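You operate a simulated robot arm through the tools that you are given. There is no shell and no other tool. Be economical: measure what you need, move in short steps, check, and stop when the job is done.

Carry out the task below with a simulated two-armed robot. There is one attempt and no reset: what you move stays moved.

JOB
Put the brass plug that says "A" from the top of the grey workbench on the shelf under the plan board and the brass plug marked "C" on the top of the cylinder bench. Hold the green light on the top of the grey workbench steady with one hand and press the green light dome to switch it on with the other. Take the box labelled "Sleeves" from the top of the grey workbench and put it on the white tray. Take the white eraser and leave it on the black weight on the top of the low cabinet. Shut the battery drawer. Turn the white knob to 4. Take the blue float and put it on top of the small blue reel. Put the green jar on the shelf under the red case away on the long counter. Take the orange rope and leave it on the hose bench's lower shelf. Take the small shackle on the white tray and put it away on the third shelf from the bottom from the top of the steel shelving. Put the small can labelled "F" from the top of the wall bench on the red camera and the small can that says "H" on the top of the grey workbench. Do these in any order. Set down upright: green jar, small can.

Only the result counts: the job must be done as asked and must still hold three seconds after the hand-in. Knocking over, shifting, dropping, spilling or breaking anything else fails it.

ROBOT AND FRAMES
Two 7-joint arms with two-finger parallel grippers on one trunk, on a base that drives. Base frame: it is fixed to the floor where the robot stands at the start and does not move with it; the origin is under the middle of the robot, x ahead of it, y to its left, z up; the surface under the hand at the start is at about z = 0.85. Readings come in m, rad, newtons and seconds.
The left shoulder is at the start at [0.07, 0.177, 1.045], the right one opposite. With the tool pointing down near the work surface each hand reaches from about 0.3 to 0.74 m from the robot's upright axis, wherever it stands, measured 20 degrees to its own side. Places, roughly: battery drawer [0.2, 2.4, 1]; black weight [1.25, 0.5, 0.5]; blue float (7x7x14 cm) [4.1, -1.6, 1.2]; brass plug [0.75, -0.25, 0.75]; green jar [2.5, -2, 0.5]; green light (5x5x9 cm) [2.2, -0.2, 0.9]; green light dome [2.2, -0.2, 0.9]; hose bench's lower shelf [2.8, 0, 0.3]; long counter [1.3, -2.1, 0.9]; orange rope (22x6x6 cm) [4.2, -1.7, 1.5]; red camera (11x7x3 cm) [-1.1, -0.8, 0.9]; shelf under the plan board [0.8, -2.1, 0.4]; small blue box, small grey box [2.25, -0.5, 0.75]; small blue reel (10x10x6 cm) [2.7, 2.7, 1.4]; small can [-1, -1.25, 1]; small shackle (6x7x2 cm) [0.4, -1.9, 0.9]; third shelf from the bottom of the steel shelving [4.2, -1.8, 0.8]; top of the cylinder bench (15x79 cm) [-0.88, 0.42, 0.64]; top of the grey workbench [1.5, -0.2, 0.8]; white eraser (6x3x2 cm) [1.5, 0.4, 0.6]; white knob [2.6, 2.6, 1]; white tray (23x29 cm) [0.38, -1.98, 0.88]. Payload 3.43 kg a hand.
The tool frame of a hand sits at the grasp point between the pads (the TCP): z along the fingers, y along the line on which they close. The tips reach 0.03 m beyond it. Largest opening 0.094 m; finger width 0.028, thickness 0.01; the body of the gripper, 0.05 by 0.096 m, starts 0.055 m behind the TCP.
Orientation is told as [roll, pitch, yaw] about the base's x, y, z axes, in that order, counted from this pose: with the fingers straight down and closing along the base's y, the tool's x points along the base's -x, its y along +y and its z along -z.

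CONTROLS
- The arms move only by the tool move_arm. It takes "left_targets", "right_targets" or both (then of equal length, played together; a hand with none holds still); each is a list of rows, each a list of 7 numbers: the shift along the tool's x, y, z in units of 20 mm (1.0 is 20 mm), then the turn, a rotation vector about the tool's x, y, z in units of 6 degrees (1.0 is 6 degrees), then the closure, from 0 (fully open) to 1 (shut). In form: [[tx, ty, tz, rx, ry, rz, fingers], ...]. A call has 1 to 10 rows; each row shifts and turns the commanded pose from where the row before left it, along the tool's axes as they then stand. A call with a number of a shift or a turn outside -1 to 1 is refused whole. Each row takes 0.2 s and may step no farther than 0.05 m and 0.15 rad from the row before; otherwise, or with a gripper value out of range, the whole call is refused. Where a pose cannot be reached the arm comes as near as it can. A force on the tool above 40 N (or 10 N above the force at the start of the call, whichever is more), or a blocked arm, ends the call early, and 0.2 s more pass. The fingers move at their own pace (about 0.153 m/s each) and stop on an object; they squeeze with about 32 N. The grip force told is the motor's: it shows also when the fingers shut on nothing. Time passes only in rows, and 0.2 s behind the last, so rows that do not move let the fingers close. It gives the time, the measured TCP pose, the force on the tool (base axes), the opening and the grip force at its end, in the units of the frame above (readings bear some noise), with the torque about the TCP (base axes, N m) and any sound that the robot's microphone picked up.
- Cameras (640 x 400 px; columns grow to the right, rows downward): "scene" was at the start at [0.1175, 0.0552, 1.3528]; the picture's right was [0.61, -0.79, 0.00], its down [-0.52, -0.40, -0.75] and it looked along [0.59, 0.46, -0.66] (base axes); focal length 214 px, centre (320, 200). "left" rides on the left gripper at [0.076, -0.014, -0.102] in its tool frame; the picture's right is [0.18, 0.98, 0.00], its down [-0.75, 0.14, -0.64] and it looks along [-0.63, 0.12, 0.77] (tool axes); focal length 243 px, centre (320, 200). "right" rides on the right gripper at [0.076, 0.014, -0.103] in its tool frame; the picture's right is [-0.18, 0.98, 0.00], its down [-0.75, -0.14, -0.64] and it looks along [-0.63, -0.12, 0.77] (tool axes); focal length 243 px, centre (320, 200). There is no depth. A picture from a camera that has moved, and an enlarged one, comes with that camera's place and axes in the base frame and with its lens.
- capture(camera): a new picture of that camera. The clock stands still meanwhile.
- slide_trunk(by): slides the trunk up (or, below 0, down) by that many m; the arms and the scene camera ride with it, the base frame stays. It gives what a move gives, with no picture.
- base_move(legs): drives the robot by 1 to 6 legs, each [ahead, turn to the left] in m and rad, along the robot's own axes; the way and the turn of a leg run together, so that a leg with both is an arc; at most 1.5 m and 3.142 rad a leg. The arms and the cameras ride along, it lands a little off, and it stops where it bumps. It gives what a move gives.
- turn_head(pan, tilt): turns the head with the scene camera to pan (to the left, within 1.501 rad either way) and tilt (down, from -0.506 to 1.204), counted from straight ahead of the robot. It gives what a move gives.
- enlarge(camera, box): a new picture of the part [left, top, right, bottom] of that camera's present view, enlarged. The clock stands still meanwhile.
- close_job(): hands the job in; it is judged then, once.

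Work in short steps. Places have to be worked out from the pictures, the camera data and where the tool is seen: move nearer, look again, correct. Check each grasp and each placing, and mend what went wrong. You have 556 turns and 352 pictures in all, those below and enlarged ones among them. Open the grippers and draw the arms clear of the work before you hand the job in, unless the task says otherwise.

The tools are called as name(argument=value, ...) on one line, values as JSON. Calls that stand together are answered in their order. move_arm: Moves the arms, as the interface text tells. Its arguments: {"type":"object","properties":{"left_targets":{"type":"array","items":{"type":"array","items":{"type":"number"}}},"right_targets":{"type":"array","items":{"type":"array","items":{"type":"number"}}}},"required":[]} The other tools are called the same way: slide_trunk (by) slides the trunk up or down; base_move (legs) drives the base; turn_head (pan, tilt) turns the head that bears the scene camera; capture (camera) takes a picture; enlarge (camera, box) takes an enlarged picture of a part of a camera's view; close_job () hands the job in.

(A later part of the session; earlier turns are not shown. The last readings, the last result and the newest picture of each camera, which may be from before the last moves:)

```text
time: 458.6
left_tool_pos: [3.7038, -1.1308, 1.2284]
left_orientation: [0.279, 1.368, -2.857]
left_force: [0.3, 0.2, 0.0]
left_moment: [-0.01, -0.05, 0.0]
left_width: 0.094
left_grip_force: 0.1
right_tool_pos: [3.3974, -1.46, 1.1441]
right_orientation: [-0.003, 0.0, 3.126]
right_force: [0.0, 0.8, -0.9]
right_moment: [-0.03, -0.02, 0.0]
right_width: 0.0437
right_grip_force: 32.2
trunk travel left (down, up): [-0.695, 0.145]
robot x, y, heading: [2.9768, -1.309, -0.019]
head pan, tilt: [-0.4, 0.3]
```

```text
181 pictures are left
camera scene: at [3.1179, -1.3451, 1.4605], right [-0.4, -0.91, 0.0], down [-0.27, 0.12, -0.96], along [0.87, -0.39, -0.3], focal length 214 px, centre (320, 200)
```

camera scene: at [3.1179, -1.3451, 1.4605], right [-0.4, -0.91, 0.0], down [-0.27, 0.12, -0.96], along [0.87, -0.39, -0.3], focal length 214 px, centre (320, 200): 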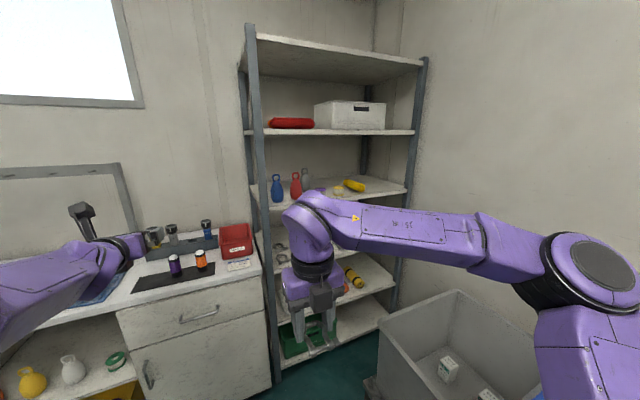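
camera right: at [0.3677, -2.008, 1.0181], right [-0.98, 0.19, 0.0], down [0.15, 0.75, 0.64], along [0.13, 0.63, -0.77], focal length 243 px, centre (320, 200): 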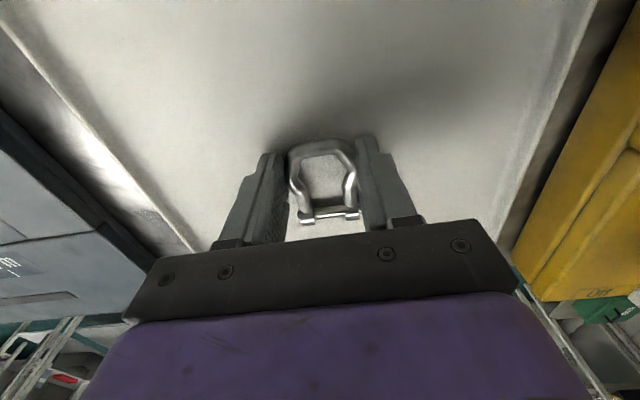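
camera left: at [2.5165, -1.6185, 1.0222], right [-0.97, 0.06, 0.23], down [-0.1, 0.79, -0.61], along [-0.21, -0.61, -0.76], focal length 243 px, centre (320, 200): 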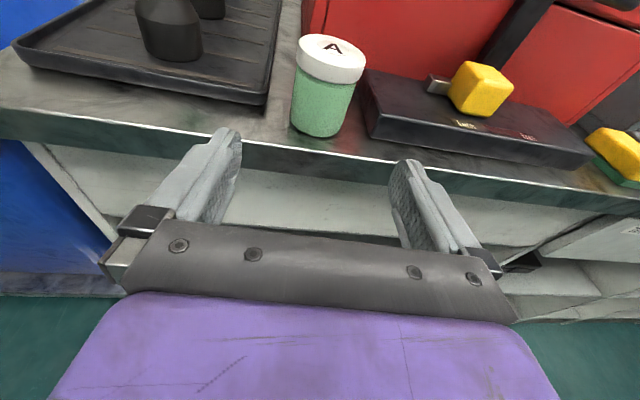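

Shelving front is at x≈4.15, shelves at z≈0.75 (third), 1.10 (floats), 1.47 (rope). Fold the left arm back and pitch the right hand (shackle) forward.

move_arm(left_targets=[[-0.2, 0, -0.95, 0, -1, 0, 0], [-0.3, 0, -0.9, 0, -1, 0, 0], [-0.4, 0, -0.85, 0, -1, 0, 0], [-0.5, 0, -0.8, 0, -1, 0, 0], [-0.6, -0.3, -0.75, 0, -1, 0, 0], [-0.7, -0.3, -0.7, 0, -1, 0, 0], [-0.7, -0.3, -0.6, 0, -1, 0, 0], [-0.8, -0.3, -0.5, 0, -1, 0, 0], [-0.85, -0.3, -0.4, 0, -1, 0, 0], [-0.9, -0.3, -0.3, 0, -1, 0, 0]], right_targets=[[0.75, 0, 0, 0, 1, 0, 1], [0.74, 0, 0.12, 0, 1, 0, 1], [0.72, 0, 0.2, 0, 1, 0, 1], [0.7, 0, 0.27, 0, 1, 0, 1], [0.66, 0, 0.34, 0, 1, 0, 1], [0.63, 0, 0.4, 0, 1, 0, 1], [0.58, 0, 0.47, 0, 1, 0, 1], [0.53, 0, 0.53, 0, 1, 0, 1], [0.47, 0, 0.58, 0, 1, 0, 1], [0.4, 0, 0.63, 0, 1, 0, 1]])

move_arm(left_targets=[[-1, -0.5, 0, 0, -1, 0, 0], [-1, -0.5, 0, 0, -1, 0, 0], [-1, -0.5, 0, 0, -1, 0, 0], [-1, -0.5, 0, 0, 0, 0, 0], [-1, -0.5, 0, 0, 0, 0, 0], [-1, -0.5, 0, 0, 0, 0, 0]])

base_move(legs=[[0, -1.55], [0.22, 0], [0, 1.57], [0.25, 0]])

capture(camera="right")

capture(camera="scene")

```text
time: 460.8
left_tool_pos: [3.5153, -1.0969, 1.2122]
left_orientation: [0.06, 0.324, -3.113]
left_force: [-0.1, 0.0, 0.0]
left_moment: [0.01, 0.01, 0.02]
left_width: 0.094
left_grip_force: 0.0
right_tool_pos: [3.5446, -1.4602, 1.1386]
right_orientation: [-0.007, 1.047, 3.122]
right_force: [0.4, 1.0, -0.6]
right_moment: [-0.02, 0.03, -0.01]
right_width: 0.0441
right_grip_force: 31.4
trunk travel left (down, up): [-0.695, 0.145]
robot x, y, heading: [2.9784, -1.307, -0.02]
head pan, tilt: [-0.4, 0.3]
```

```text
time: 462.1
left_tool_pos: [3.398, -1.0417, 1.1968]
left_orientation: [0.053, 0.016, -3.133]
left_force: [0.4, 0.4, -0.1]
left_moment: [-0.04, 0.0, 0.0]
left_width: 0.0938
left_grip_force: 0.0
right_tool_pos: [3.5444, -1.4584, 1.1392]
right_orientation: [-0.004, 1.048, 3.123]
right_force: [-0.2, 0.3, -0.9]
right_moment: [0.03, 0.03, -0.04]
right_width: 0.0436
right_grip_force: 31.8
trunk travel left (down, up): [-0.695, 0.145]
robot x, y, heading: [2.977, -1.3111, -0.021]
head pan, tilt: [-0.4, 0.3]
```

```text
time: 472.8
left_tool_pos: [3.6605, -1.2733, 1.1972]
left_orientation: [0.053, 0.016, 3.138]
left_force: [0.6, -0.3, -0.8]
left_moment: [0.02, 0.01, -0.02]
left_width: 0.0935
left_grip_force: 0.1
right_tool_pos: [3.8014, -1.6923, 1.1394]
right_orientation: [-0.004, 1.047, 3.106]
right_force: [-0.1, -0.1, -1.2]
right_moment: [0.04, -0.02, -0.02]
right_width: 0.0438
right_grip_force: 32.0
trunk travel left (down, up): [-0.695, 0.145]
robot x, y, heading: [3.2442, -1.5302, -0.036]
head pan, tilt: [-0.4, 0.3]
```

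```text
180 pictures are left
camera right: at [3.751, -1.7059, 1.2568], right [-0.12, -0.98, -0.16], down [-0.93, 0.17, -0.33], along [0.35, 0.11, -0.93], focal length 243 px, centre (320, 200)
```

right: 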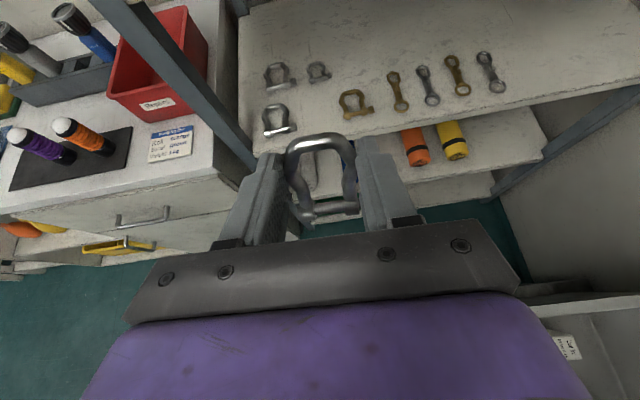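

```text
179 pictures are left
camera scene: at [3.3761, -1.5711, 1.4606], right [-0.42, -0.91, 0.0], down [-0.27, 0.12, -0.96], along [0.87, -0.4, -0.3], focal length 214 px, centre (320, 200)
```

scene: 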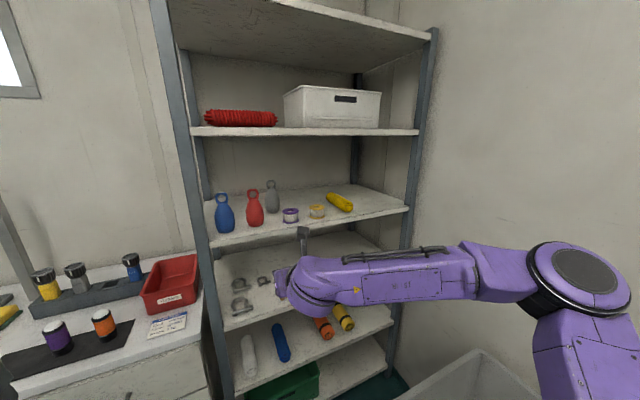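

There is a 13-cm free gap on shelf 3 between the two shackles at ≈(4.17,-1.665). Ease the tilt to 35°, lower the trunk 20 cm, and drive in.

move_arm(right_targets=[[0, 0, 0, 0, -1, 0, 1], [0, 0, 0, 0, -1, 0, 1], [0, 0, 0, 0, -1, 0, 1], [0, 0, 0, 0, -1, 0, 1], [0, 0, 0, 0, -0.2, 0, 1]])

slide_trunk(by=-0.24)

base_move(legs=[[0.15, 0]])

capture(camera="right")

capture(camera="scene")

```text
time: 474.0
left_tool_pos: [3.662, -1.273, 1.1967]
left_orientation: [0.055, 0.013, 3.137]
left_force: [-0.5, -0.7, 0.3]
left_moment: [-0.01, 0.0, -0.05]
left_width: 0.0939
left_grip_force: 0.1
right_tool_pos: [3.8027, -1.6918, 1.1387]
right_orientation: [-0.004, 0.606, 3.109]
right_force: [0.5, 0.3, -1.4]
right_moment: [0.03, 0.0, -0.01]
right_width: 0.0441
right_grip_force: 31.9
trunk travel left (down, up): [-0.695, 0.145]
robot x, y, heading: [3.2406, -1.5335, -0.03]
head pan, tilt: [-0.4, 0.3]
```

```text
time: 476.5
left_tool_pos: [3.6613, -1.2732, 0.9561]
left_orientation: [0.055, 0.014, 3.137]
left_force: [-0.3, -0.1, 0.4]
left_moment: [-0.02, -0.01, 0.02]
left_width: 0.0939
left_grip_force: 0.0
right_tool_pos: [3.8012, -1.693, 0.8988]
right_orientation: [-0.005, 0.607, 3.109]
right_force: [-0.7, -0.3, -1.2]
right_moment: [0.03, 0.0, 0.03]
right_width: 0.0438
right_grip_force: 32.8
trunk travel left (down, up): [-0.455, 0.385]
robot x, y, heading: [3.2452, -1.5356, -0.034]
head pan, tilt: [-0.4, 0.3]
```

```text
time: 477.9
left_tool_pos: [3.8145, -1.2759, 0.9558]
left_orientation: [0.054, 0.016, 3.14]
left_force: [0.6, -0.2, -1.2]
left_moment: [0.0, 0.04, 0.0]
left_width: 0.0937
left_grip_force: 0.0
right_tool_pos: [3.9574, -1.6952, 0.8983]
right_orientation: [-0.005, 0.605, 3.112]
right_force: [0.2, -0.1, -1.0]
right_moment: [0.0, 0.01, 0.0]
right_width: 0.0441
right_grip_force: 32.5
trunk travel left (down, up): [-0.455, 0.385]
robot x, y, heading: [3.3952, -1.5378, -0.031]
head pan, tilt: [-0.4, 0.3]
```

```text
178 pictures are left
camera right: at [3.9621, -1.7099, 1.0257], right [-0.18, -0.98, -0.11], down [-0.98, 0.17, 0.1], along [-0.08, 0.12, -0.99], focal length 243 px, centre (320, 200)
```

right: 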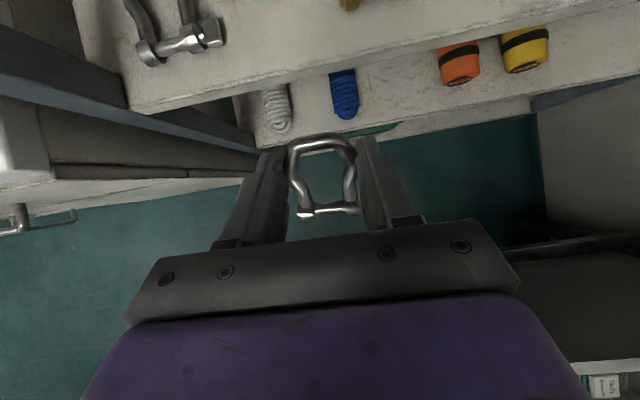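

```text
177 pictures are left
camera scene: at [3.5321, -1.5755, 1.2203], right [-0.42, -0.91, 0.0], down [-0.27, 0.12, -0.95], along [0.87, -0.4, -0.3], focal length 214 px, centre (320, 200)
```

scene: 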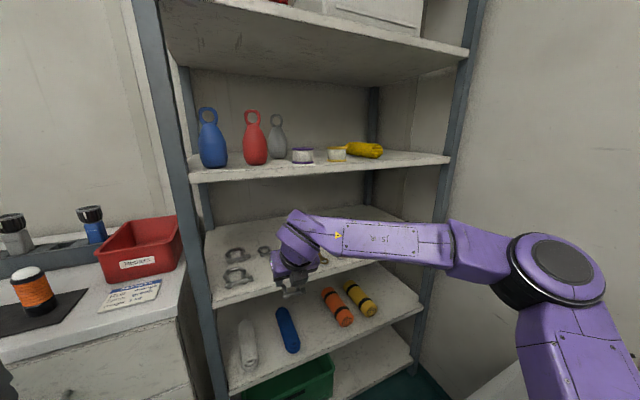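

Base ahead 10 cm, arm ahead 9 cm with a 2.5 cm shift left, then lower.

base_move(legs=[[0.1, 0]])

move_arm(right_targets=[[0.82, -0.4, 0.57, 0, 0, 0, 1], [0.82, -0.4, 0.57, 0, 0, 0, 1], [0.82, -0.4, 0.57, 0, 0, 0, 1], [0.82, 0, 0.57, 0, 0, 0, 1], [0.4, 0, 0.28, 0, 0, 0, 1], [-0.4, 0, 0.57, 0, 0, 0, 1], [-0.4, 0, 0.57, 0, 0, 0, 1], [0, 0, 0, 0, 0, 0, 1]])

capture(camera="right")

enlarge(camera="scene", box=[180, 160, 420, 310])

```text
time: 479.1
left_tool_pos: [3.9114, -1.2788, 0.9561]
left_orientation: [0.055, 0.014, 3.141]
left_force: [0.4, 0.1, 0.9]
left_moment: [0.02, 0.02, 0.03]
left_width: 0.0941
left_grip_force: 0.0
right_tool_pos: [4.0541, -1.6976, 0.8971]
right_orientation: [-0.003, 0.605, 3.115]
right_force: [0.6, 0.6, -0.9]
right_moment: [-0.02, -0.01, -0.01]
right_width: 0.0438
right_grip_force: 31.8
trunk travel left (down, up): [-0.455, 0.385]
robot x, y, heading: [3.4946, -1.5404, -0.026]
head pan, tilt: [-0.4, 0.3]
```

```text
time: 480.9
left_tool_pos: [3.912, -1.2782, 0.9565]
left_orientation: [0.055, 0.014, 3.141]
left_force: [0.0, 0.4, 0.2]
left_moment: [0.0, 0.03, 0.01]
left_width: 0.0942
left_grip_force: 0.1
right_tool_pos: [4.145, -1.6747, 0.8685]
right_orientation: [-0.001, 0.607, 3.112]
right_force: [0.4, 0.7, -1.2]
right_moment: [-0.01, 0.0, 0.0]
right_width: 0.044
right_grip_force: 31.6
trunk travel left (down, up): [-0.455, 0.385]
robot x, y, heading: [3.4904, -1.5431, -0.032]
head pan, tilt: [-0.4, 0.3]
```

```text
176 pictures are left
camera right: at [4.1488, -1.6887, 0.9969], right [-0.18, -0.98, -0.11], down [-0.98, 0.17, 0.1], along [-0.08, 0.12, -0.99], focal length 243 px, centre (320, 200)
```

right: 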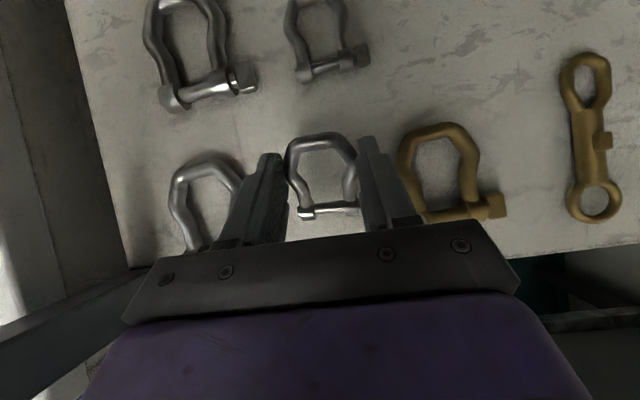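

```text
2.67 times, centred on (300, 235) of scene
camera zoom: at [3.6286, -1.578, 1.2205], right [-0.42, -0.91, 0.0], down [-0.27, 0.12, -0.96], along [0.87, -0.4, -0.3], focal length 572 px, centre (373, 107)
```

zoom: 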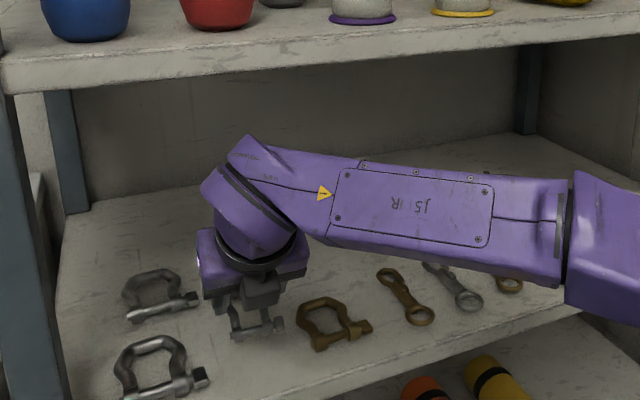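

Gap centre at y≈-1.66. Shift 1.3 cm left and lower until contact.

move_arm(right_targets=[[-0.57, -0.35, 0.82, 0, 0, 0, 1], [-0.57, -0.3, 0.82, 0, 0, 0, 1], [-0.29, 0, 0.41, 0, 0, 0, 1], [0, 0, 0, 0, 0, 0, 1]])

move_arm(right_targets=[[-0.2, 0, 0.28, 0, 0, 0, 1], [0, 0, 0, 0, 0, 0, 1]])

move_arm(right_targets=[[-0.2, 0, 0.28, 0, 0, 0, 1], [0, 0, 0, 0, 0, 0, 1]])

capture(camera="right")

```text
time: 481.6
left_tool_pos: [3.9111, -1.2776, 0.9576]
left_orientation: [0.054, 0.016, 3.138]
left_force: [0.1, 0.0, 0.7]
left_moment: [0.03, 0.03, 0.03]
left_width: 0.0939
left_grip_force: 0.1
right_tool_pos: [4.1443, -1.6621, 0.8331]
right_orientation: [-0.008, 0.623, 3.111]
right_force: [-1.4, 1.8, 13.3]
right_moment: [-0.32, 0.15, -0.2]
right_width: 0.044
right_grip_force: 31.9
trunk travel left (down, up): [-0.455, 0.385]
robot x, y, heading: [3.4915, -1.5443, -0.027]
head pan, tilt: [-0.4, 0.3]
stopped in row 3 (right hand): the force on the tool passed its limit at 52 N (the readings are from after the stop); the commanded pose is now the measured one
```

```text
time: 482.2
left_tool_pos: [3.9105, -1.279, 0.9576]
left_orientation: [0.053, 0.017, 3.14]
left_force: [0.5, -0.2, -0.5]
left_moment: [0.03, -0.01, 0.0]
left_width: 0.094
left_grip_force: 0.0
right_tool_pos: [4.1473, -1.6627, 0.8333]
right_orientation: [-0.014, 0.639, 3.107]
right_force: [1.1, 2.4, 16.8]
right_moment: [-0.04, 0.33, -0.05]
right_width: 0.0439
right_grip_force: 32.2
trunk travel left (down, up): [-0.455, 0.385]
robot x, y, heading: [3.4937, -1.5406, -0.03]
head pan, tilt: [-0.4, 0.3]
stopped in row 2 (right hand): the force on the tool passed its limit at 42 N (the readings are from after the stop); the commanded pose is now the measured one
```

```text
time: 482.7
left_tool_pos: [3.9107, -1.2789, 0.9576]
left_orientation: [0.055, 0.018, 3.14]
left_force: [-0.5, 0.0, -0.6]
left_moment: [0.02, 0.01, 0.03]
left_width: 0.094
left_grip_force: 0.1
right_tool_pos: [4.1504, -1.663, 0.8332]
right_orientation: [-0.017, 0.65, 3.107]
right_force: [0.5, 2.1, 14.9]
right_moment: [-0.03, 0.31, -0.08]
right_width: 0.044
right_grip_force: 32.1
trunk travel left (down, up): [-0.455, 0.385]
robot x, y, heading: [3.4937, -1.5423, -0.03]
head pan, tilt: [-0.4, 0.3]
stopped in row 2 (right hand): the force on the tool passed its limit at 44 N (the readings are from after the stop); the commanded pose is now the measured one
```

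```text
174 pictures are left
camera right: at [4.1489, -1.6785, 0.9607], right [-0.17, -0.98, -0.13], down [-0.98, 0.16, 0.06], along [-0.03, 0.13, -0.99], focal length 243 px, centre (320, 200)
```

right: 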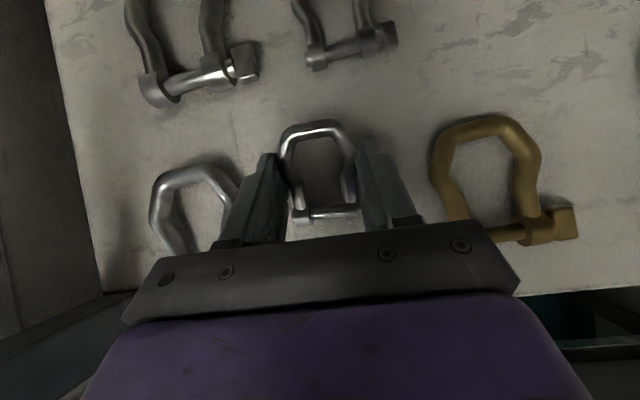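

Pin touches the shelf (z≈0.785). Open a little to let it lie down, then withdraw upward/back.

move_arm(right_targets=[[0, 0, -0.1, 0, 0, 0, 0.53], [0, 0, 0, 0, 0, 0, 0.4], [0, 0, 0, 0, 0, 0, 0.32], [0, 0, 0, 0, 0, 0, 0.32], [0, 0, -1, 0, 0, 0, 0.32], [0, 0, -1, 0, 0, 0, 0.32], [0, 0, -1, 0, 0, 0, 0.32]])

capture(camera="right")

```text
time: 484.3
left_tool_pos: [3.9126, -1.2793, 0.9575]
left_orientation: [0.053, 0.015, 3.14]
left_force: [0.1, -0.5, 0.2]
left_moment: [0.02, 0.0, -0.02]
left_width: 0.0943
left_grip_force: 0.1
right_tool_pos: [4.1141, -1.6638, 0.8792]
right_orientation: [-0.018, 0.645, 3.105]
right_force: [-1.0, 0.0, 0.5]
right_moment: [-0.02, 0.02, 0.01]
right_width: 0.064
right_grip_force: 0.0
trunk travel left (down, up): [-0.455, 0.385]
robot x, y, heading: [3.4915, -1.5401, -0.028]
head pan, tilt: [-0.4, 0.3]
```

```text
173 pictures are left
camera right: at [4.1136, -1.6799, 1.0065], right [-0.17, -0.98, -0.12], down [-0.98, 0.17, 0.06], along [-0.04, 0.13, -0.99], focal length 243 px, centre (320, 200)
```

right: 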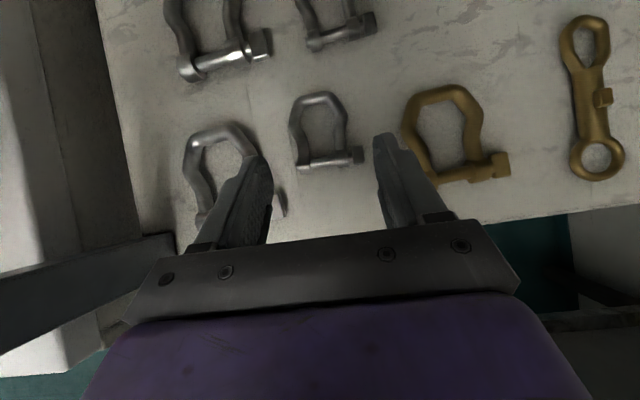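

The shackle lies flat on the third shelf. Back off, raise the trunk to the top, and look closely at the rope and the float.

base_move(legs=[[-0.3, 0]])

slide_trunk(by=0.38)

turn_head(pan=-0.15, tilt=0.0)

capture(camera="scene")

enlarge(camera="scene", box=[240, 160, 400, 260])

```text
time: 486.3
left_tool_pos: [3.6117, -1.2702, 0.9573]
left_orientation: [0.055, 0.015, 3.14]
left_force: [0.2, -0.3, 0.5]
left_moment: [0.0, 0.02, 0.01]
left_width: 0.094
left_grip_force: 0.1
right_tool_pos: [3.8136, -1.654, 0.8783]
right_orientation: [-0.015, 0.643, 3.107]
right_force: [-0.8, 0.1, 0.1]
right_moment: [-0.03, -0.01, -0.01]
right_width: 0.0639
right_grip_force: 0.1
trunk travel left (down, up): [-0.455, 0.385]
robot x, y, heading: [3.1934, -1.5308, -0.034]
head pan, tilt: [-0.4, 0.3]
```

```text
time: 490.0
left_tool_pos: [3.6119, -1.2709, 1.3366]
left_orientation: [0.054, 0.016, 3.138]
left_force: [0.0, -0.8, 0.6]
left_moment: [0.0, -0.01, 0.02]
left_width: 0.0942
left_grip_force: 0.1
right_tool_pos: [3.8145, -1.655, 1.2579]
right_orientation: [-0.015, 0.645, 3.106]
right_force: [0.0, -0.5, 0.0]
right_moment: [0.05, 0.0, 0.03]
right_width: 0.0639
right_grip_force: 0.0
trunk travel left (down, up): [-0.835, 0.005]
robot x, y, heading: [3.1929, -1.5334, -0.03]
head pan, tilt: [-0.4, 0.3]
```

```text
time: 490.8
left_tool_pos: [3.6133, -1.2705, 1.3361]
left_orientation: [0.054, 0.016, 3.14]
left_force: [0.1, 0.3, 0.2]
left_moment: [0.01, -0.02, 0.01]
left_width: 0.094
left_grip_force: 0.0
right_tool_pos: [3.8153, -1.6554, 1.2577]
right_orientation: [-0.015, 0.645, 3.107]
right_force: [-0.1, 0.5, 0.4]
right_moment: [-0.02, -0.01, -0.03]
right_width: 0.0639
right_grip_force: 0.0
trunk travel left (down, up): [-0.835, 0.005]
robot x, y, heading: [3.1916, -1.5317, -0.031]
head pan, tilt: [-0.15, 0.0]
```

```text
172 pictures are left
camera scene: at [3.3325, -1.5468, 1.6281], right [-0.18, -0.98, 0.0], down [0.0, 0.0, -1.0], along [0.98, -0.18, 0.0], focal length 214 px, centre (320, 200)
```

scene: 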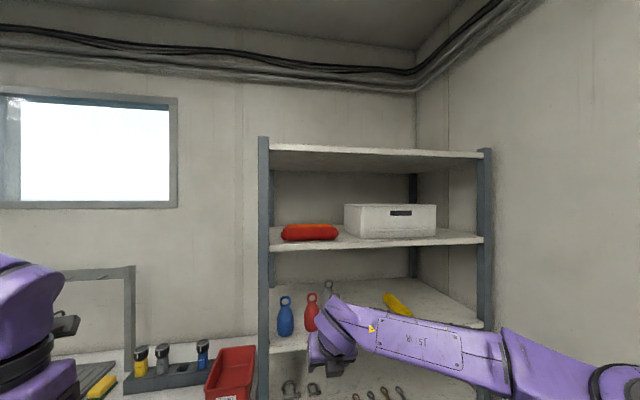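

```text
4.00 times, centred on (320, 210) of scene
camera zoom: at [3.3325, -1.5468, 1.6281], right [-0.18, -0.98, 0.0], down [0.0, 0.0, -1.0], along [0.98, -0.18, 0.0], focal length 858 px, centre (320, 160)
```

zoom: 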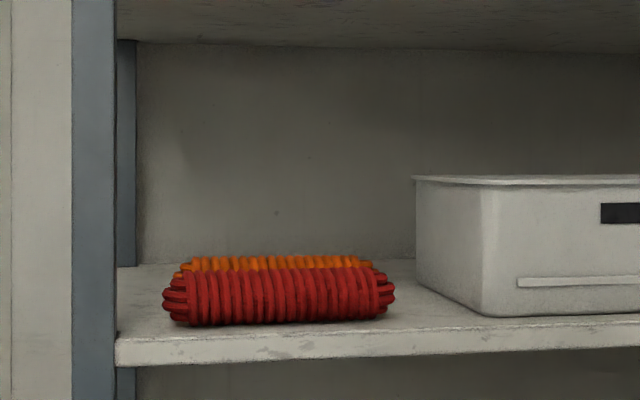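

There are two ropes: red in front, orange directly behind. I raise the right hand to look at them from above with its camera.

move_arm(right_targets=[[0.6, 0, -0.8, 0, 0, 0, 0], [0.6, 0, -0.8, 0, 0, 0, 0], [0.6, 0, -0.8, 0, 0, 0, 0], [0.6, 0, -0.8, 0, 0, 0, 0], [0.6, 0, -0.8, 0, 0, 0, 0], [0.6, 0, -0.8, 0, 0, 0, 0], [0.6, 0, -0.8, 0, 0, 0, 0], [0.6, 0, -0.8, 0, 0, 0, 0], [0.6, 0, -0.8, 0, 0, 0, 0], [0.6, 0, -0.8, 0, 0, 0, 0]])

move_arm(right_targets=[[0.6, 0, -0.8, 0, 0, 0, 0], [0.6, 0, -0.8, 0, 0, 0, 0], [0.6, 0, -0.8, 0, 0, 0, 0], [0.6, 0, -0.8, 0, 0, 0, 0], [0.6, 0, -0.8, 0, 0, 0, 0], [0.6, 0, -0.8, 0, 0, 0, 0], [0.6, 0, -0.8, 0, 0, 0, 0], [0.6, 0, -0.8, 0, 0, 0, 0], [0.6, 0, -0.8, 0, 0, 0, 0], [0.6, 0, -0.8, 0, 0, 0, 0]])

capture(camera="right")

```text
time: 493.0
left_tool_pos: [3.6121, -1.2692, 1.3368]
left_orientation: [0.053, 0.014, 3.138]
left_force: [0.6, -0.2, -0.6]
left_moment: [-0.05, 0.05, -0.02]
left_width: 0.094
left_grip_force: 0.1
right_tool_pos: [3.8151, -1.6545, 1.4597]
right_orientation: [-0.014, 0.642, 3.108]
right_force: [0.3, -0.3, 0.5]
right_moment: [-0.01, -0.05, -0.02]
right_width: 0.0939
right_grip_force: 0.0
trunk travel left (down, up): [-0.835, 0.005]
robot x, y, heading: [3.1939, -1.5331, -0.033]
head pan, tilt: [-0.15, 0.0]
```

```text
time: 495.2
left_tool_pos: [3.6119, -1.2696, 1.3378]
left_orientation: [0.055, 0.014, 3.141]
left_force: [-0.4, -0.4, -0.2]
left_moment: [0.02, 0.0, 0.0]
left_width: 0.0939
left_grip_force: 0.0
right_tool_pos: [3.7498, -1.6414, 1.5811]
right_orientation: [-0.018, 0.644, 3.108]
right_force: [-0.4, 0.3, -0.2]
right_moment: [0.0, 0.01, 0.02]
right_width: 0.094
right_grip_force: 0.0
right hand out of reach, approached as far as the arm can: row 4, 5, 6, 7, 8, 9, 10
trunk travel left (down, up): [-0.835, 0.005]
robot x, y, heading: [3.1951, -1.5338, -0.031]
head pan, tilt: [-0.15, 0.0]
```

```text
170 pictures are left
camera right: at [3.7492, -1.6579, 1.7095], right [-0.17, -0.98, -0.12], down [-0.98, 0.16, 0.06], along [-0.04, 0.13, -0.99], focal length 243 px, centre (320, 200)
```

right: 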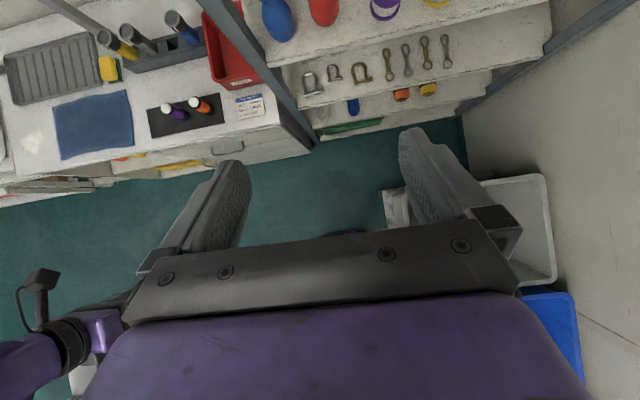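

move_arm(right_targets=[[0, 0, 0, 0, 1, 0, 0], [0, 0, 0, 0, 1, 0, 0], [0, 0, 0, 0, 1, 0, 0], [0, 0, 0, 0, 1, 0, 0], [0, 0, 0, 0, 1, 0, 0], [0, 0, 0, 0, 1, 0, 0], [0, 0, 0, 0, 1, 0, 0]])

base_move(legs=[[0.1, 0]])

capture(camera="right")

```text
time: 496.8
left_tool_pos: [3.612, -1.2695, 1.3369]
left_orientation: [0.053, 0.013, 3.139]
left_force: [0.1, -0.5, 0.6]
left_moment: [-0.02, -0.02, 0.02]
left_width: 0.094
left_grip_force: 0.1
right_tool_pos: [3.8282, -1.6082, 1.6775]
right_orientation: [-0.067, 1.378, 3.05]
right_force: [0.3, -0.5, -0.3]
right_moment: [0.01, 0.01, 0.0]
right_width: 0.0943
right_grip_force: 0.1
right hand out of reach, approached as far as the arm can: row 1, 2, 3, 4, 5, 6, 7
trunk travel left (down, up): [-0.835, 0.005]
robot x, y, heading: [3.1935, -1.5369, -0.03]
head pan, tilt: [-0.15, 0.0]
```

```text
time: 497.9
left_tool_pos: [3.6997, -1.2729, 1.3418]
left_orientation: [0.054, 0.026, 3.139]
left_force: [-1.3, -0.1, 0.2]
left_moment: [0.0, -0.06, -0.01]
left_width: 0.0941
left_grip_force: 0.1
right_tool_pos: [3.9116, -1.6119, 1.6836]
right_orientation: [-0.063, 1.387, 3.055]
right_force: [-1.0, 0.6, 0.3]
right_moment: [0.0, 0.03, 0.0]
right_width: 0.0938
right_grip_force: 0.0
trunk travel left (down, up): [-0.835, 0.005]
robot x, y, heading: [3.2931, -1.536, -0.028]
head pan, tilt: [-0.15, 0.0]
```

```text
169 pictures are left
camera right: at [3.825, -1.625, 1.7783], right [-0.06, -0.98, -0.19], down [-0.77, 0.17, -0.62], along [0.64, 0.11, -0.76], focal length 243 px, centre (320, 200)
```

right: 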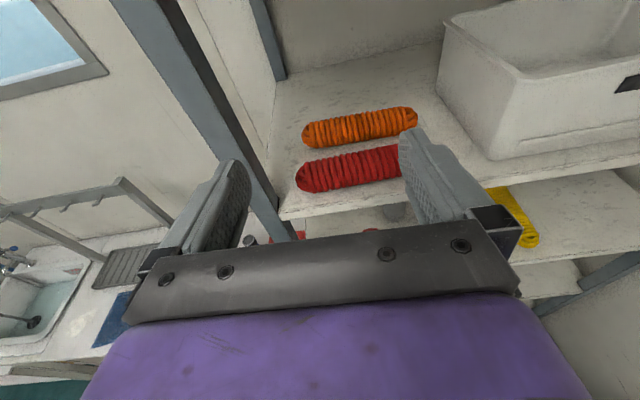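

Good view: the orange rope is centred at ≈(4.207,-1.668) along y, with a ~4 cm gap to the red one. I test a from-above grasp attitude (closing front-back, 40° tilt) with the base backed off.

base_move(legs=[[-0.25, 0]])

move_arm(right_targets=[[0, 0, 0, 0, 0, -1, 0], [0, 0, 0, 0, 0, -1, 0], [0, 0, 0, 0, 0, -1, 0], [0, 0, 0, 0, 0, -1, 0], [0, 0, 0, 0, 0, -1, 0], [0, 0, 0, 0, 0, -1, 0], [0, 0, 0, 0, 0, -1, 0], [0, 0, 0, 0, 0, -1, 0], [0, 0, 0, 0, 0, -1, 0], [0, 0, 0, 0, 0, -1, 0]])

move_arm(right_targets=[[0, 0, 0.5, 0, 0, -1, 0], [0, 0, 0.5, 0, 0, -1, 0], [0, 0, 0.5, 0, 0, -1, 0], [0, 0, 0.5, 0, 0, -1, 0], [0, 0, 0.5, 0, 0, -1, 0], [0, 0, 0.5, 0, 0, 0, 0], [0, 0, 0.5, 0, 0, 0, 0], [0, 0, 0.5, 0, 0, 0, 0]])

move_arm(right_targets=[[0, 0, 0, 1, 0, 0, 0], [0, 0, 0, 1, 0, 0, 0], [0, 0, 0, 1, 0, 0, 0], [0, 0, 0, 1, 0, 0, 0], [0, 0, 0, 1, 0, 0, 0], [0, 0, 0, 1, 0, 0, 0], [0, 0, 0, 0.5, 0, 0, 0]])

```text
time: 499.7
left_tool_pos: [3.4729, -1.2663, 1.3345]
left_orientation: [0.054, 0.014, 3.138]
left_force: [0.3, -0.3, 0.0]
left_moment: [0.0, 0.04, 0.01]
left_width: 0.0941
left_grip_force: 0.1
right_tool_pos: [3.6901, -1.6049, 1.6735]
right_orientation: [-0.055, 1.373, 3.062]
right_force: [0.1, 0.0, 0.4]
right_moment: [0.01, 0.0, 0.02]
right_width: 0.0939
right_grip_force: 0.0
trunk travel left (down, up): [-0.835, 0.005]
robot x, y, heading: [3.0473, -1.5274, -0.034]
head pan, tilt: [-0.15, 0.0]
```

```text
time: 501.9
left_tool_pos: [3.4702, -1.2653, 1.3384]
left_orientation: [0.055, 0.016, 3.138]
left_force: [0.5, 0.2, 0.1]
left_moment: [0.01, -0.01, 0.0]
left_width: 0.094
left_grip_force: 0.3
right_tool_pos: [3.6828, -1.6062, 1.6791]
right_orientation: [1.348, 0.52, -1.709]
right_force: [-0.7, 0.1, -0.3]
right_moment: [-0.02, 0.0, -0.02]
right_width: 0.094
right_grip_force: 0.1
trunk travel left (down, up): [-0.835, 0.005]
robot x, y, heading: [3.0505, -1.5259, -0.031]
head pan, tilt: [-0.15, 0.0]
```

```text
time: 503.7
left_tool_pos: [3.4701, -1.2673, 1.3369]
left_orientation: [0.054, 0.016, 3.14]
left_force: [0.3, 0.3, -0.2]
left_moment: [0.0, -0.01, 0.0]
left_width: 0.0939
left_grip_force: 0.0
right_tool_pos: [3.7463, -1.6209, 1.6238]
right_orientation: [1.377, 0.012, -1.596]
right_force: [-0.1, 0.5, -0.1]
right_moment: [0.0, 0.02, -0.01]
right_width: 0.094
right_grip_force: 0.1
right hand out of reach, approached as far as the arm can: row 1, 2, 3, 4, 5, 6, 7, 8
trunk travel left (down, up): [-0.835, 0.005]
robot x, y, heading: [3.046, -1.5278, -0.031]
head pan, tilt: [-0.15, 0.0]
```

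```text
time: 505.3
left_tool_pos: [3.4688, -1.2689, 1.3379]
left_orientation: [0.052, 0.016, 3.135]
left_force: [-0.4, -1.0, 0.8]
left_moment: [0.01, 0.0, -0.01]
left_width: 0.0941
left_grip_force: 0.1
right_tool_pos: [3.6608, -1.5901, 1.5391]
right_orientation: [0.748, 0.015, -1.595]
right_force: [-0.3, -0.7, 0.4]
right_moment: [0.01, -0.03, 0.03]
right_width: 0.0939
right_grip_force: 0.1
right hand out of reach, approached as far as the arm can: row 1, 2, 3, 4, 5, 6, 7
trunk travel left (down, up): [-0.835, 0.005]
robot x, y, heading: [3.0507, -1.5246, -0.024]
head pan, tilt: [-0.15, 0.0]
```

That attitude is at the limit and the front finger would graze the red rope. Better: take the orange rope's left end from the side with the left hand pointing along -y. Set up the left hand (pitch forward, then yaw right).

move_arm(left_targets=[[1, 0.3, 0, 0, 1, 0, 0], [0.98, 0.3, 0.15, 0, 1, 0, 0], [0.96, 0.3, 0.26, 0, 1, 0, 0], [0.93, 0.3, 0.36, 0, 1, 0, 0], [0.89, 0.3, 0.45, 0, 1, 0, 0], [0.84, 0.3, 0.54, 0, 1, 0, 0], [0.77, 0.3, 0.63, 0, 1, 0, 0], [0.7, 0.3, 0.7, 0, 1, 0, 0], [0.62, 0.3, 0.78, 0, 1, 0, 0], [0.54, 0.3, 0.84, 0, 1, 0, 0]])

move_arm(left_targets=[[0.7, 0, 0.75, 0, 1, 0, 0.2], [0.7, 0, 0.75, 0, 1, 0, 0.2], [0.7, 0, 0.75, 0, 1, 0, 0.2], [0.7, 0, 0.5, -0.97, 0, 0.2, 0.2], [0.7, 0, 0.5, -0.97, 0, 0.2, 0.2], [0.5, 0, 0, -0.97, 0, 0.2, 0.2], [0.5, 0, 0, -0.97, 0, 0.2, 0.2], [0, 0, 0, -0.97, 0, 0.2, 0.2], [0, 0, 0, -0.97, 0, 0.2, 0.2]])

turn_head(pan=0.3, tilt=0.3)

capture(camera="scene")

```text
time: 507.5
left_tool_pos: [3.6698, -1.3271, 1.3332]
left_orientation: [0.112, 1.061, -3.049]
left_force: [0.2, 0.5, 0.2]
left_moment: [0.01, 0.04, -0.01]
left_width: 0.0939
left_grip_force: 0.1
right_tool_pos: [3.6629, -1.5872, 1.5396]
right_orientation: [0.748, 0.013, -1.596]
right_force: [-0.4, 0.2, -1.0]
right_moment: [0.07, -0.01, -0.03]
right_width: 0.094
right_grip_force: 0.1
trunk travel left (down, up): [-0.835, 0.005]
robot x, y, heading: [3.0493, -1.53, -0.034]
head pan, tilt: [-0.15, 0.0]
```

```text
time: 509.5
left_tool_pos: [3.755, -1.3245, 1.398]
left_orientation: [0.248, 1.404, 2.756]
left_force: [0.9, -0.4, -0.5]
left_moment: [0.02, -0.03, -0.04]
left_width: 0.0751
left_grip_force: 0.0
right_tool_pos: [3.6644, -1.5858, 1.5387]
right_orientation: [0.748, 0.012, -1.595]
right_force: [0.1, 0.2, 0.1]
right_moment: [0.0, -0.02, -0.07]
right_width: 0.0939
right_grip_force: 0.0
trunk travel left (down, up): [-0.835, 0.005]
robot x, y, heading: [3.05, -1.5292, -0.036]
head pan, tilt: [-0.15, 0.0]
```

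```text
time: 510.4
left_tool_pos: [3.7542, -1.3273, 1.3985]
left_orientation: [0.226, 1.401, 2.737]
left_force: [0.3, 1.1, 0.3]
left_moment: [-0.02, -0.01, -0.01]
left_width: 0.0753
left_grip_force: 0.1
right_tool_pos: [3.6612, -1.5883, 1.5399]
right_orientation: [0.75, 0.012, -1.597]
right_force: [0.3, -0.5, -0.3]
right_moment: [0.01, -0.01, 0.01]
right_width: 0.0942
right_grip_force: 0.1
trunk travel left (down, up): [-0.835, 0.005]
robot x, y, heading: [3.0483, -1.5308, -0.029]
head pan, tilt: [0.3, 0.3]
```

```text
168 pictures are left
camera scene: at [3.1898, -1.502, 1.6006], right [0.26, -0.96, 0.0], down [-0.28, -0.08, -0.96], along [0.92, 0.25, -0.29], focal length 214 px, centre (320, 200)
```

scene: 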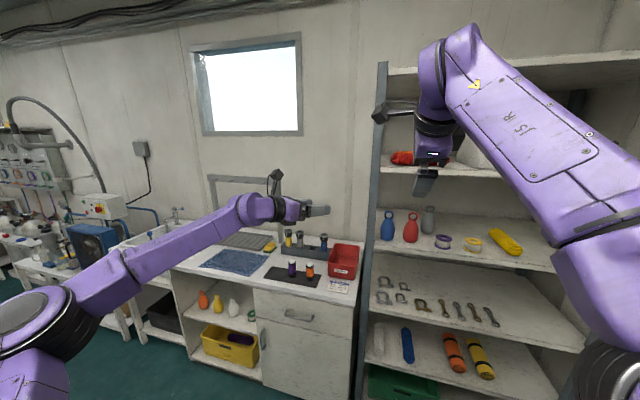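

Raise the left hand to rope height and pull the right hand back; then drive to the staging pose left of the shelving.

move_arm(left_targets=[[0.98, 0, -0.17, 0, 0, 0, 0.2], [0.98, 0, -0.17, 0, 0, 0, 0.2], [0.98, 0, -0.17, 0, 0, 0, 0.2], [0.98, 0, -0.17, 0, 0, 0, 0.2], [0.98, 0, -0.17, 0, 0, 0, 0.2], [0.3, 0, 0, 0, 0, 0, 0.2], [0, 0, 0, 0, 0, 0, 0.2], [0, 0, 0, 0, 0, 0, 0.2]], right_targets=[[0, -0.73, -0.5, 0, 0, 0, 0], [0, -0.73, -0.5, 0, 0, 0, 0], [0, -0.73, -0.5, 0, 0, 0, 0], [0, -0.73, -0.5, 0, 0, 0, 0], [0, -0.73, -0.5, 0, 0, 0, 0], [0, -0.73, -0.5, 0, 0, 0, 0], [0, -0.73, -0.5, 0, 0, 0, 0], [0, -0.73, -0.5, 0, 0, 0, 0]])

base_move(legs=[[0, 0.9], [0.9, 0], [0, -1.84]])

capture(camera="left")

turn_head(pan=0.0, tilt=0.2)

capture(camera="scene")

```text
time: 512.4
left_tool_pos: [3.7565, -1.3249, 1.5059]
left_orientation: [0.228, 1.401, 2.739]
left_force: [-0.4, -0.1, 0.7]
left_moment: [0.01, 0.01, -0.05]
left_width: 0.0753
left_grip_force: 0.1
right_tool_pos: [3.5947, -1.5999, 1.5966]
right_orientation: [0.738, 0.077, -1.652]
right_force: [-0.3, -0.1, 0.4]
right_moment: [0.02, -0.04, 0.01]
right_width: 0.094
right_grip_force: 0.0
right hand out of reach, approached as far as the arm can: row 1, 2, 3, 4, 5, 6, 7, 8
trunk travel left (down, up): [-0.835, 0.005]
robot x, y, heading: [3.0511, -1.529, -0.034]
head pan, tilt: [0.3, 0.3]
stopped in row 8 (right hand): the arm was blocked; the commanded pose is now the measured one
```

```text
time: 523.9
left_tool_pos: [4.205, -1.3065, 1.5065]
left_orientation: [0.231, 1.403, 1.792]
left_force: [-1.2, -0.4, 0.0]
left_moment: [-0.04, 0.01, -0.01]
left_width: 0.0751
left_grip_force: 0.1
right_tool_pos: [3.8885, -1.3325, 1.5987]
right_orientation: [0.74, 0.074, -2.602]
right_force: [0.2, -0.4, 0.0]
right_moment: [0.01, 0.01, 0.02]
right_width: 0.0942
right_grip_force: 0.1
trunk travel left (down, up): [-0.835, 0.005]
robot x, y, heading: [3.6305, -0.851, -0.987]
head pan, tilt: [0.3, 0.3]
```

```text
167 pictures are left
camera left: at [4.2232, -1.2186, 1.5982], right [-0.98, -0.02, 0.22], down [-0.16, 0.76, -0.63], along [-0.15, -0.65, -0.74], focal length 243 px, centre (320, 200)
```

left: 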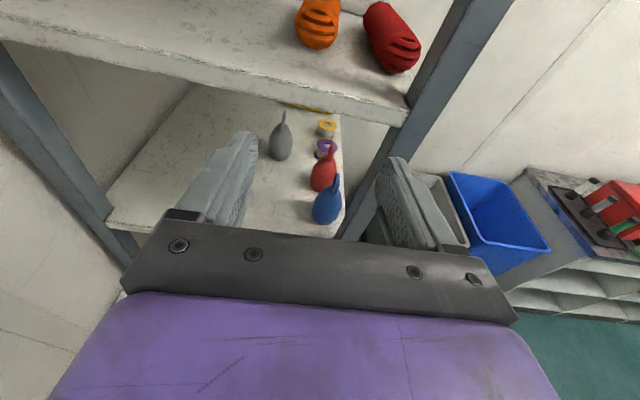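

```text
time: 524.7
left_tool_pos: [4.2042, -1.3072, 1.5059]
left_orientation: [0.229, 1.403, 1.788]
left_force: [0.0, -0.4, 0.4]
left_moment: [-0.01, 0.03, -0.02]
left_width: 0.0752
left_grip_force: 0.1
right_tool_pos: [3.887, -1.3342, 1.5987]
right_orientation: [0.74, 0.079, -2.606]
right_force: [-0.4, -1.1, -0.3]
right_moment: [0.0, 0.0, 0.0]
right_width: 0.0942
right_grip_force: 0.1
trunk travel left (down, up): [-0.835, 0.005]
robot x, y, heading: [3.6296, -0.8488, -0.98]
head pan, tilt: [0.0, 0.201]
```

```text
166 pictures are left
camera scene: at [3.7095, -0.9644, 1.6097], right [-0.83, -0.56, 0.0], down [-0.11, 0.17, -0.98], along [0.54, -0.82, -0.2], focal length 214 px, centre (320, 200)
```

scene: 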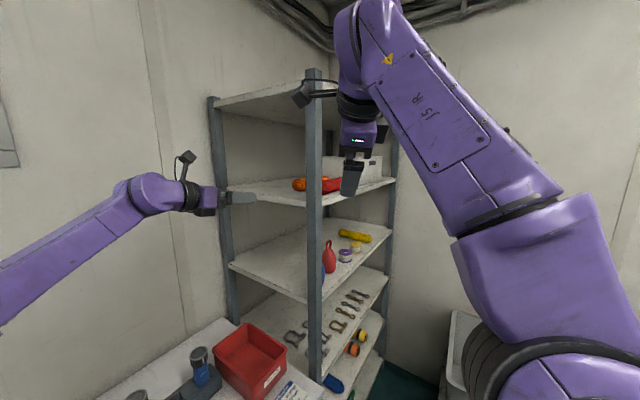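

Lined up with the orange rope's end at (4.213,-1.58). Shift the hand 7.5 cm toward -x, drive ahead 15 cm.

move_arm(left_targets=[[0, 1, 0, 0, 0, 0, 0.2], [0, 1, 0, 0, 0, 0, 0.2], [0, 1, 0, 0, 0, 0, 0.2], [0, 0.8, 0, 0, 0, 0, 0.2], [0, 0, 0, 0, 0, 0, 0.2]])

base_move(legs=[[0.15, 0]])

capture(camera="left")

capture(camera="scene")

```text
time: 525.9
left_tool_pos: [4.1297, -1.3071, 1.5105]
left_orientation: [0.229, 1.404, 1.788]
left_force: [-0.1, -1.1, 0.6]
left_moment: [0.01, 0.0, 0.0]
left_width: 0.0752
left_grip_force: 0.0
right_tool_pos: [3.8878, -1.334, 1.5987]
right_orientation: [0.74, 0.078, -2.605]
right_force: [0.0, 0.0, 0.1]
right_moment: [-0.03, 0.0, 0.03]
right_width: 0.0938
right_grip_force: 0.0
trunk travel left (down, up): [-0.835, 0.005]
robot x, y, heading: [3.6316, -0.8494, -0.981]
head pan, tilt: [0.0, 0.201]
```

```text
time: 527.3
left_tool_pos: [4.2093, -1.4259, 1.5127]
left_orientation: [0.223, 1.406, 1.782]
left_force: [0.3, 0.9, -0.8]
left_moment: [0.03, -0.03, 0.0]
left_width: 0.0751
left_grip_force: 0.1
right_tool_pos: [3.9662, -1.4537, 1.6]
right_orientation: [0.741, 0.078, -2.606]
right_force: [0.0, 0.8, 0.4]
right_moment: [0.03, -0.05, 0.02]
right_width: 0.0942
right_grip_force: 0.0
trunk travel left (down, up): [-0.835, 0.005]
robot x, y, heading: [3.7089, -0.9687, -0.981]
head pan, tilt: [0.0, 0.201]
```

```text
165 pictures are left
camera left: at [4.2272, -1.3382, 1.6042], right [-0.98, -0.02, 0.22], down [-0.16, 0.76, -0.63], along [-0.15, -0.65, -0.74], focal length 243 px, centre (320, 200)
```

left: 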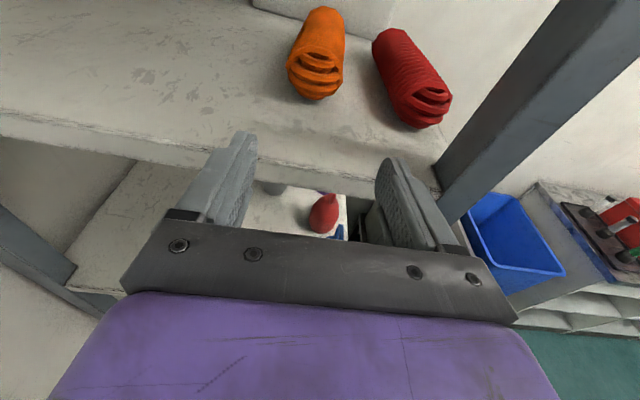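

```text
164 pictures are left
camera scene: at [3.7891, -1.0837, 1.6102], right [-0.83, -0.55, 0.0], down [-0.11, 0.16, -0.98], along [0.54, -0.82, -0.2], focal length 214 px, centre (320, 200)
```

scene: 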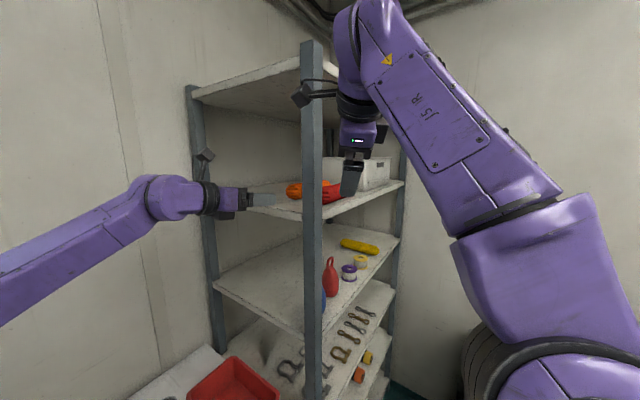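

Advance along -y, keeping level.

move_arm(left_targets=[[0.17, 0, 1, 0, 0, 0, 0.2], [0.17, 0, 1, 0, 0, 0, 0.2], [0.17, -0.1, 1, 0, 0, 0, 0.2], [0.17, -0.1, 1, 0, 0, 0, 0.2], [0.17, -0.1, 1, 0, 0, 0, 0.2], [0.17, 0, 1, 0, 0, 0, 0.2], [0, 0, 0, 0, 0, 0, 0.2]])

capture(camera="left")

```text
time: 528.7
left_tool_pos: [4.2156, -1.5408, 1.5124]
left_orientation: [0.272, 1.398, 1.831]
left_force: [-0.5, -0.1, -0.5]
left_moment: [0.04, 0.02, 0.04]
left_width: 0.0755
left_grip_force: 0.1
right_tool_pos: [3.9666, -1.4532, 1.6017]
right_orientation: [0.742, 0.08, -2.604]
right_force: [0.3, 0.5, 0.5]
right_moment: [-0.01, 0.01, 0.02]
right_width: 0.0938
right_grip_force: 0.1
trunk travel left (down, up): [-0.835, 0.005]
robot x, y, heading: [3.7062, -0.9695, -0.981]
head pan, tilt: [0.0, 0.201]
stopped in row 7 (left hand): the force on the tool passed its limit at 65 N (the readings are from after the stop); the commanded pose is now the measured one
```

```text
163 pictures are left
camera left: at [4.2348, -1.4531, 1.6054], right [-0.97, -0.02, 0.23], down [-0.16, 0.76, -0.63], along [-0.16, -0.65, -0.74], focal length 243 px, centre (320, 200)
```

left: 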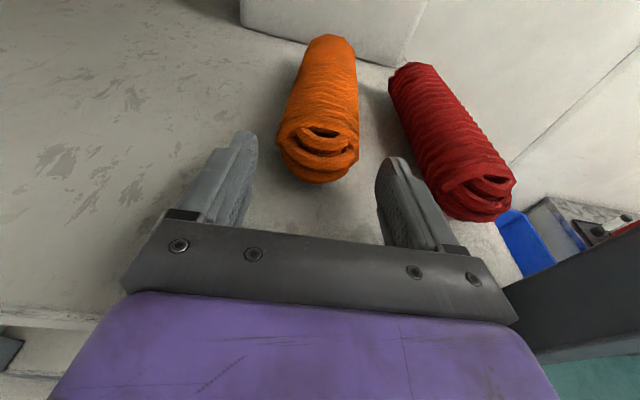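

Something under the hand (the shelf's side edge) was touched; shelf is a bit higher than assumed. Raise 2.2 cm and go on.

move_arm(left_targets=[[0.98, 0, -0.17, 0, 0, 0, 0.2], [0.1, 0, 0, 0, 0, 0, 0.2], [0.17, 0, 1, 0, 0, 0, 0.2], [0.17, 0, 1, 0, 0, 0, 0.2], [0, 0, 0, 0, 0, 0, 0.2]])

capture(camera="left")

enlarge(camera="scene", box=[140, 120, 420, 295])

```text
time: 529.9
left_tool_pos: [4.2186, -1.5535, 1.5327]
left_orientation: [0.277, 1.397, 1.836]
left_force: [-0.6, -0.6, 0.5]
left_moment: [-0.01, 0.03, 0.02]
left_width: 0.0753
left_grip_force: 0.1
left hand out of reach, approached as far as the arm can: row 3, 4
right_tool_pos: [3.9697, -1.4561, 1.6001]
right_orientation: [0.741, 0.078, -2.602]
right_force: [-0.9, -0.5, 0.1]
right_moment: [0.0, 0.02, 0.03]
right_width: 0.0941
right_grip_force: 0.1
trunk travel left (down, up): [-0.835, 0.005]
robot x, y, heading: [3.7113, -0.9681, -0.981]
head pan, tilt: [0.0, 0.201]
```

```text
162 pictures are left
camera left: at [4.2378, -1.4662, 1.6253], right [-0.97, -0.02, 0.23], down [-0.17, 0.76, -0.63], along [-0.16, -0.65, -0.74], focal length 243 px, centre (320, 200)
```

left: 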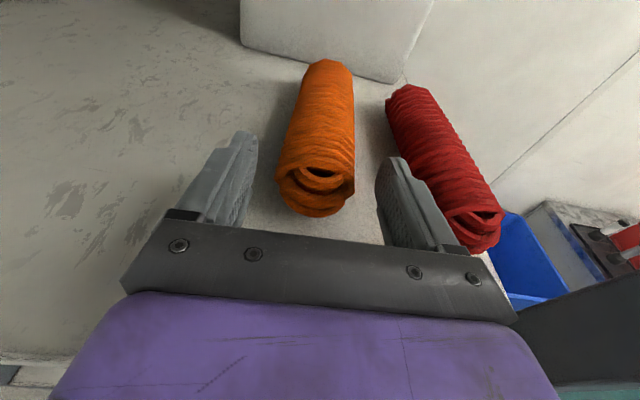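

```text
2.29 times, centred on (280, 208) of scene
camera zoom: at [3.7915, -1.0858, 1.6098], right [-0.83, -0.56, 0.0], down [-0.11, 0.17, -0.98], along [0.54, -0.81, -0.2], focal length 490 px, centre (411, 183)
```

zoom: 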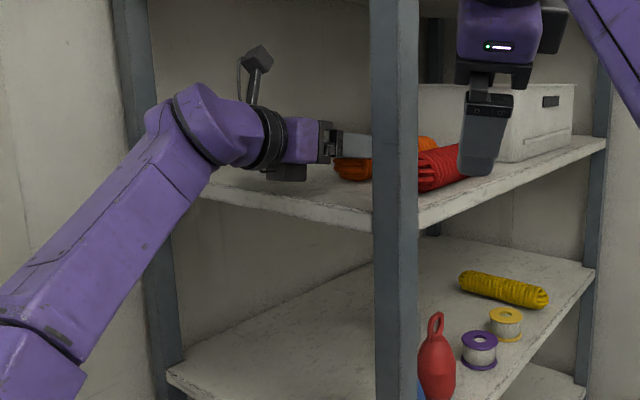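

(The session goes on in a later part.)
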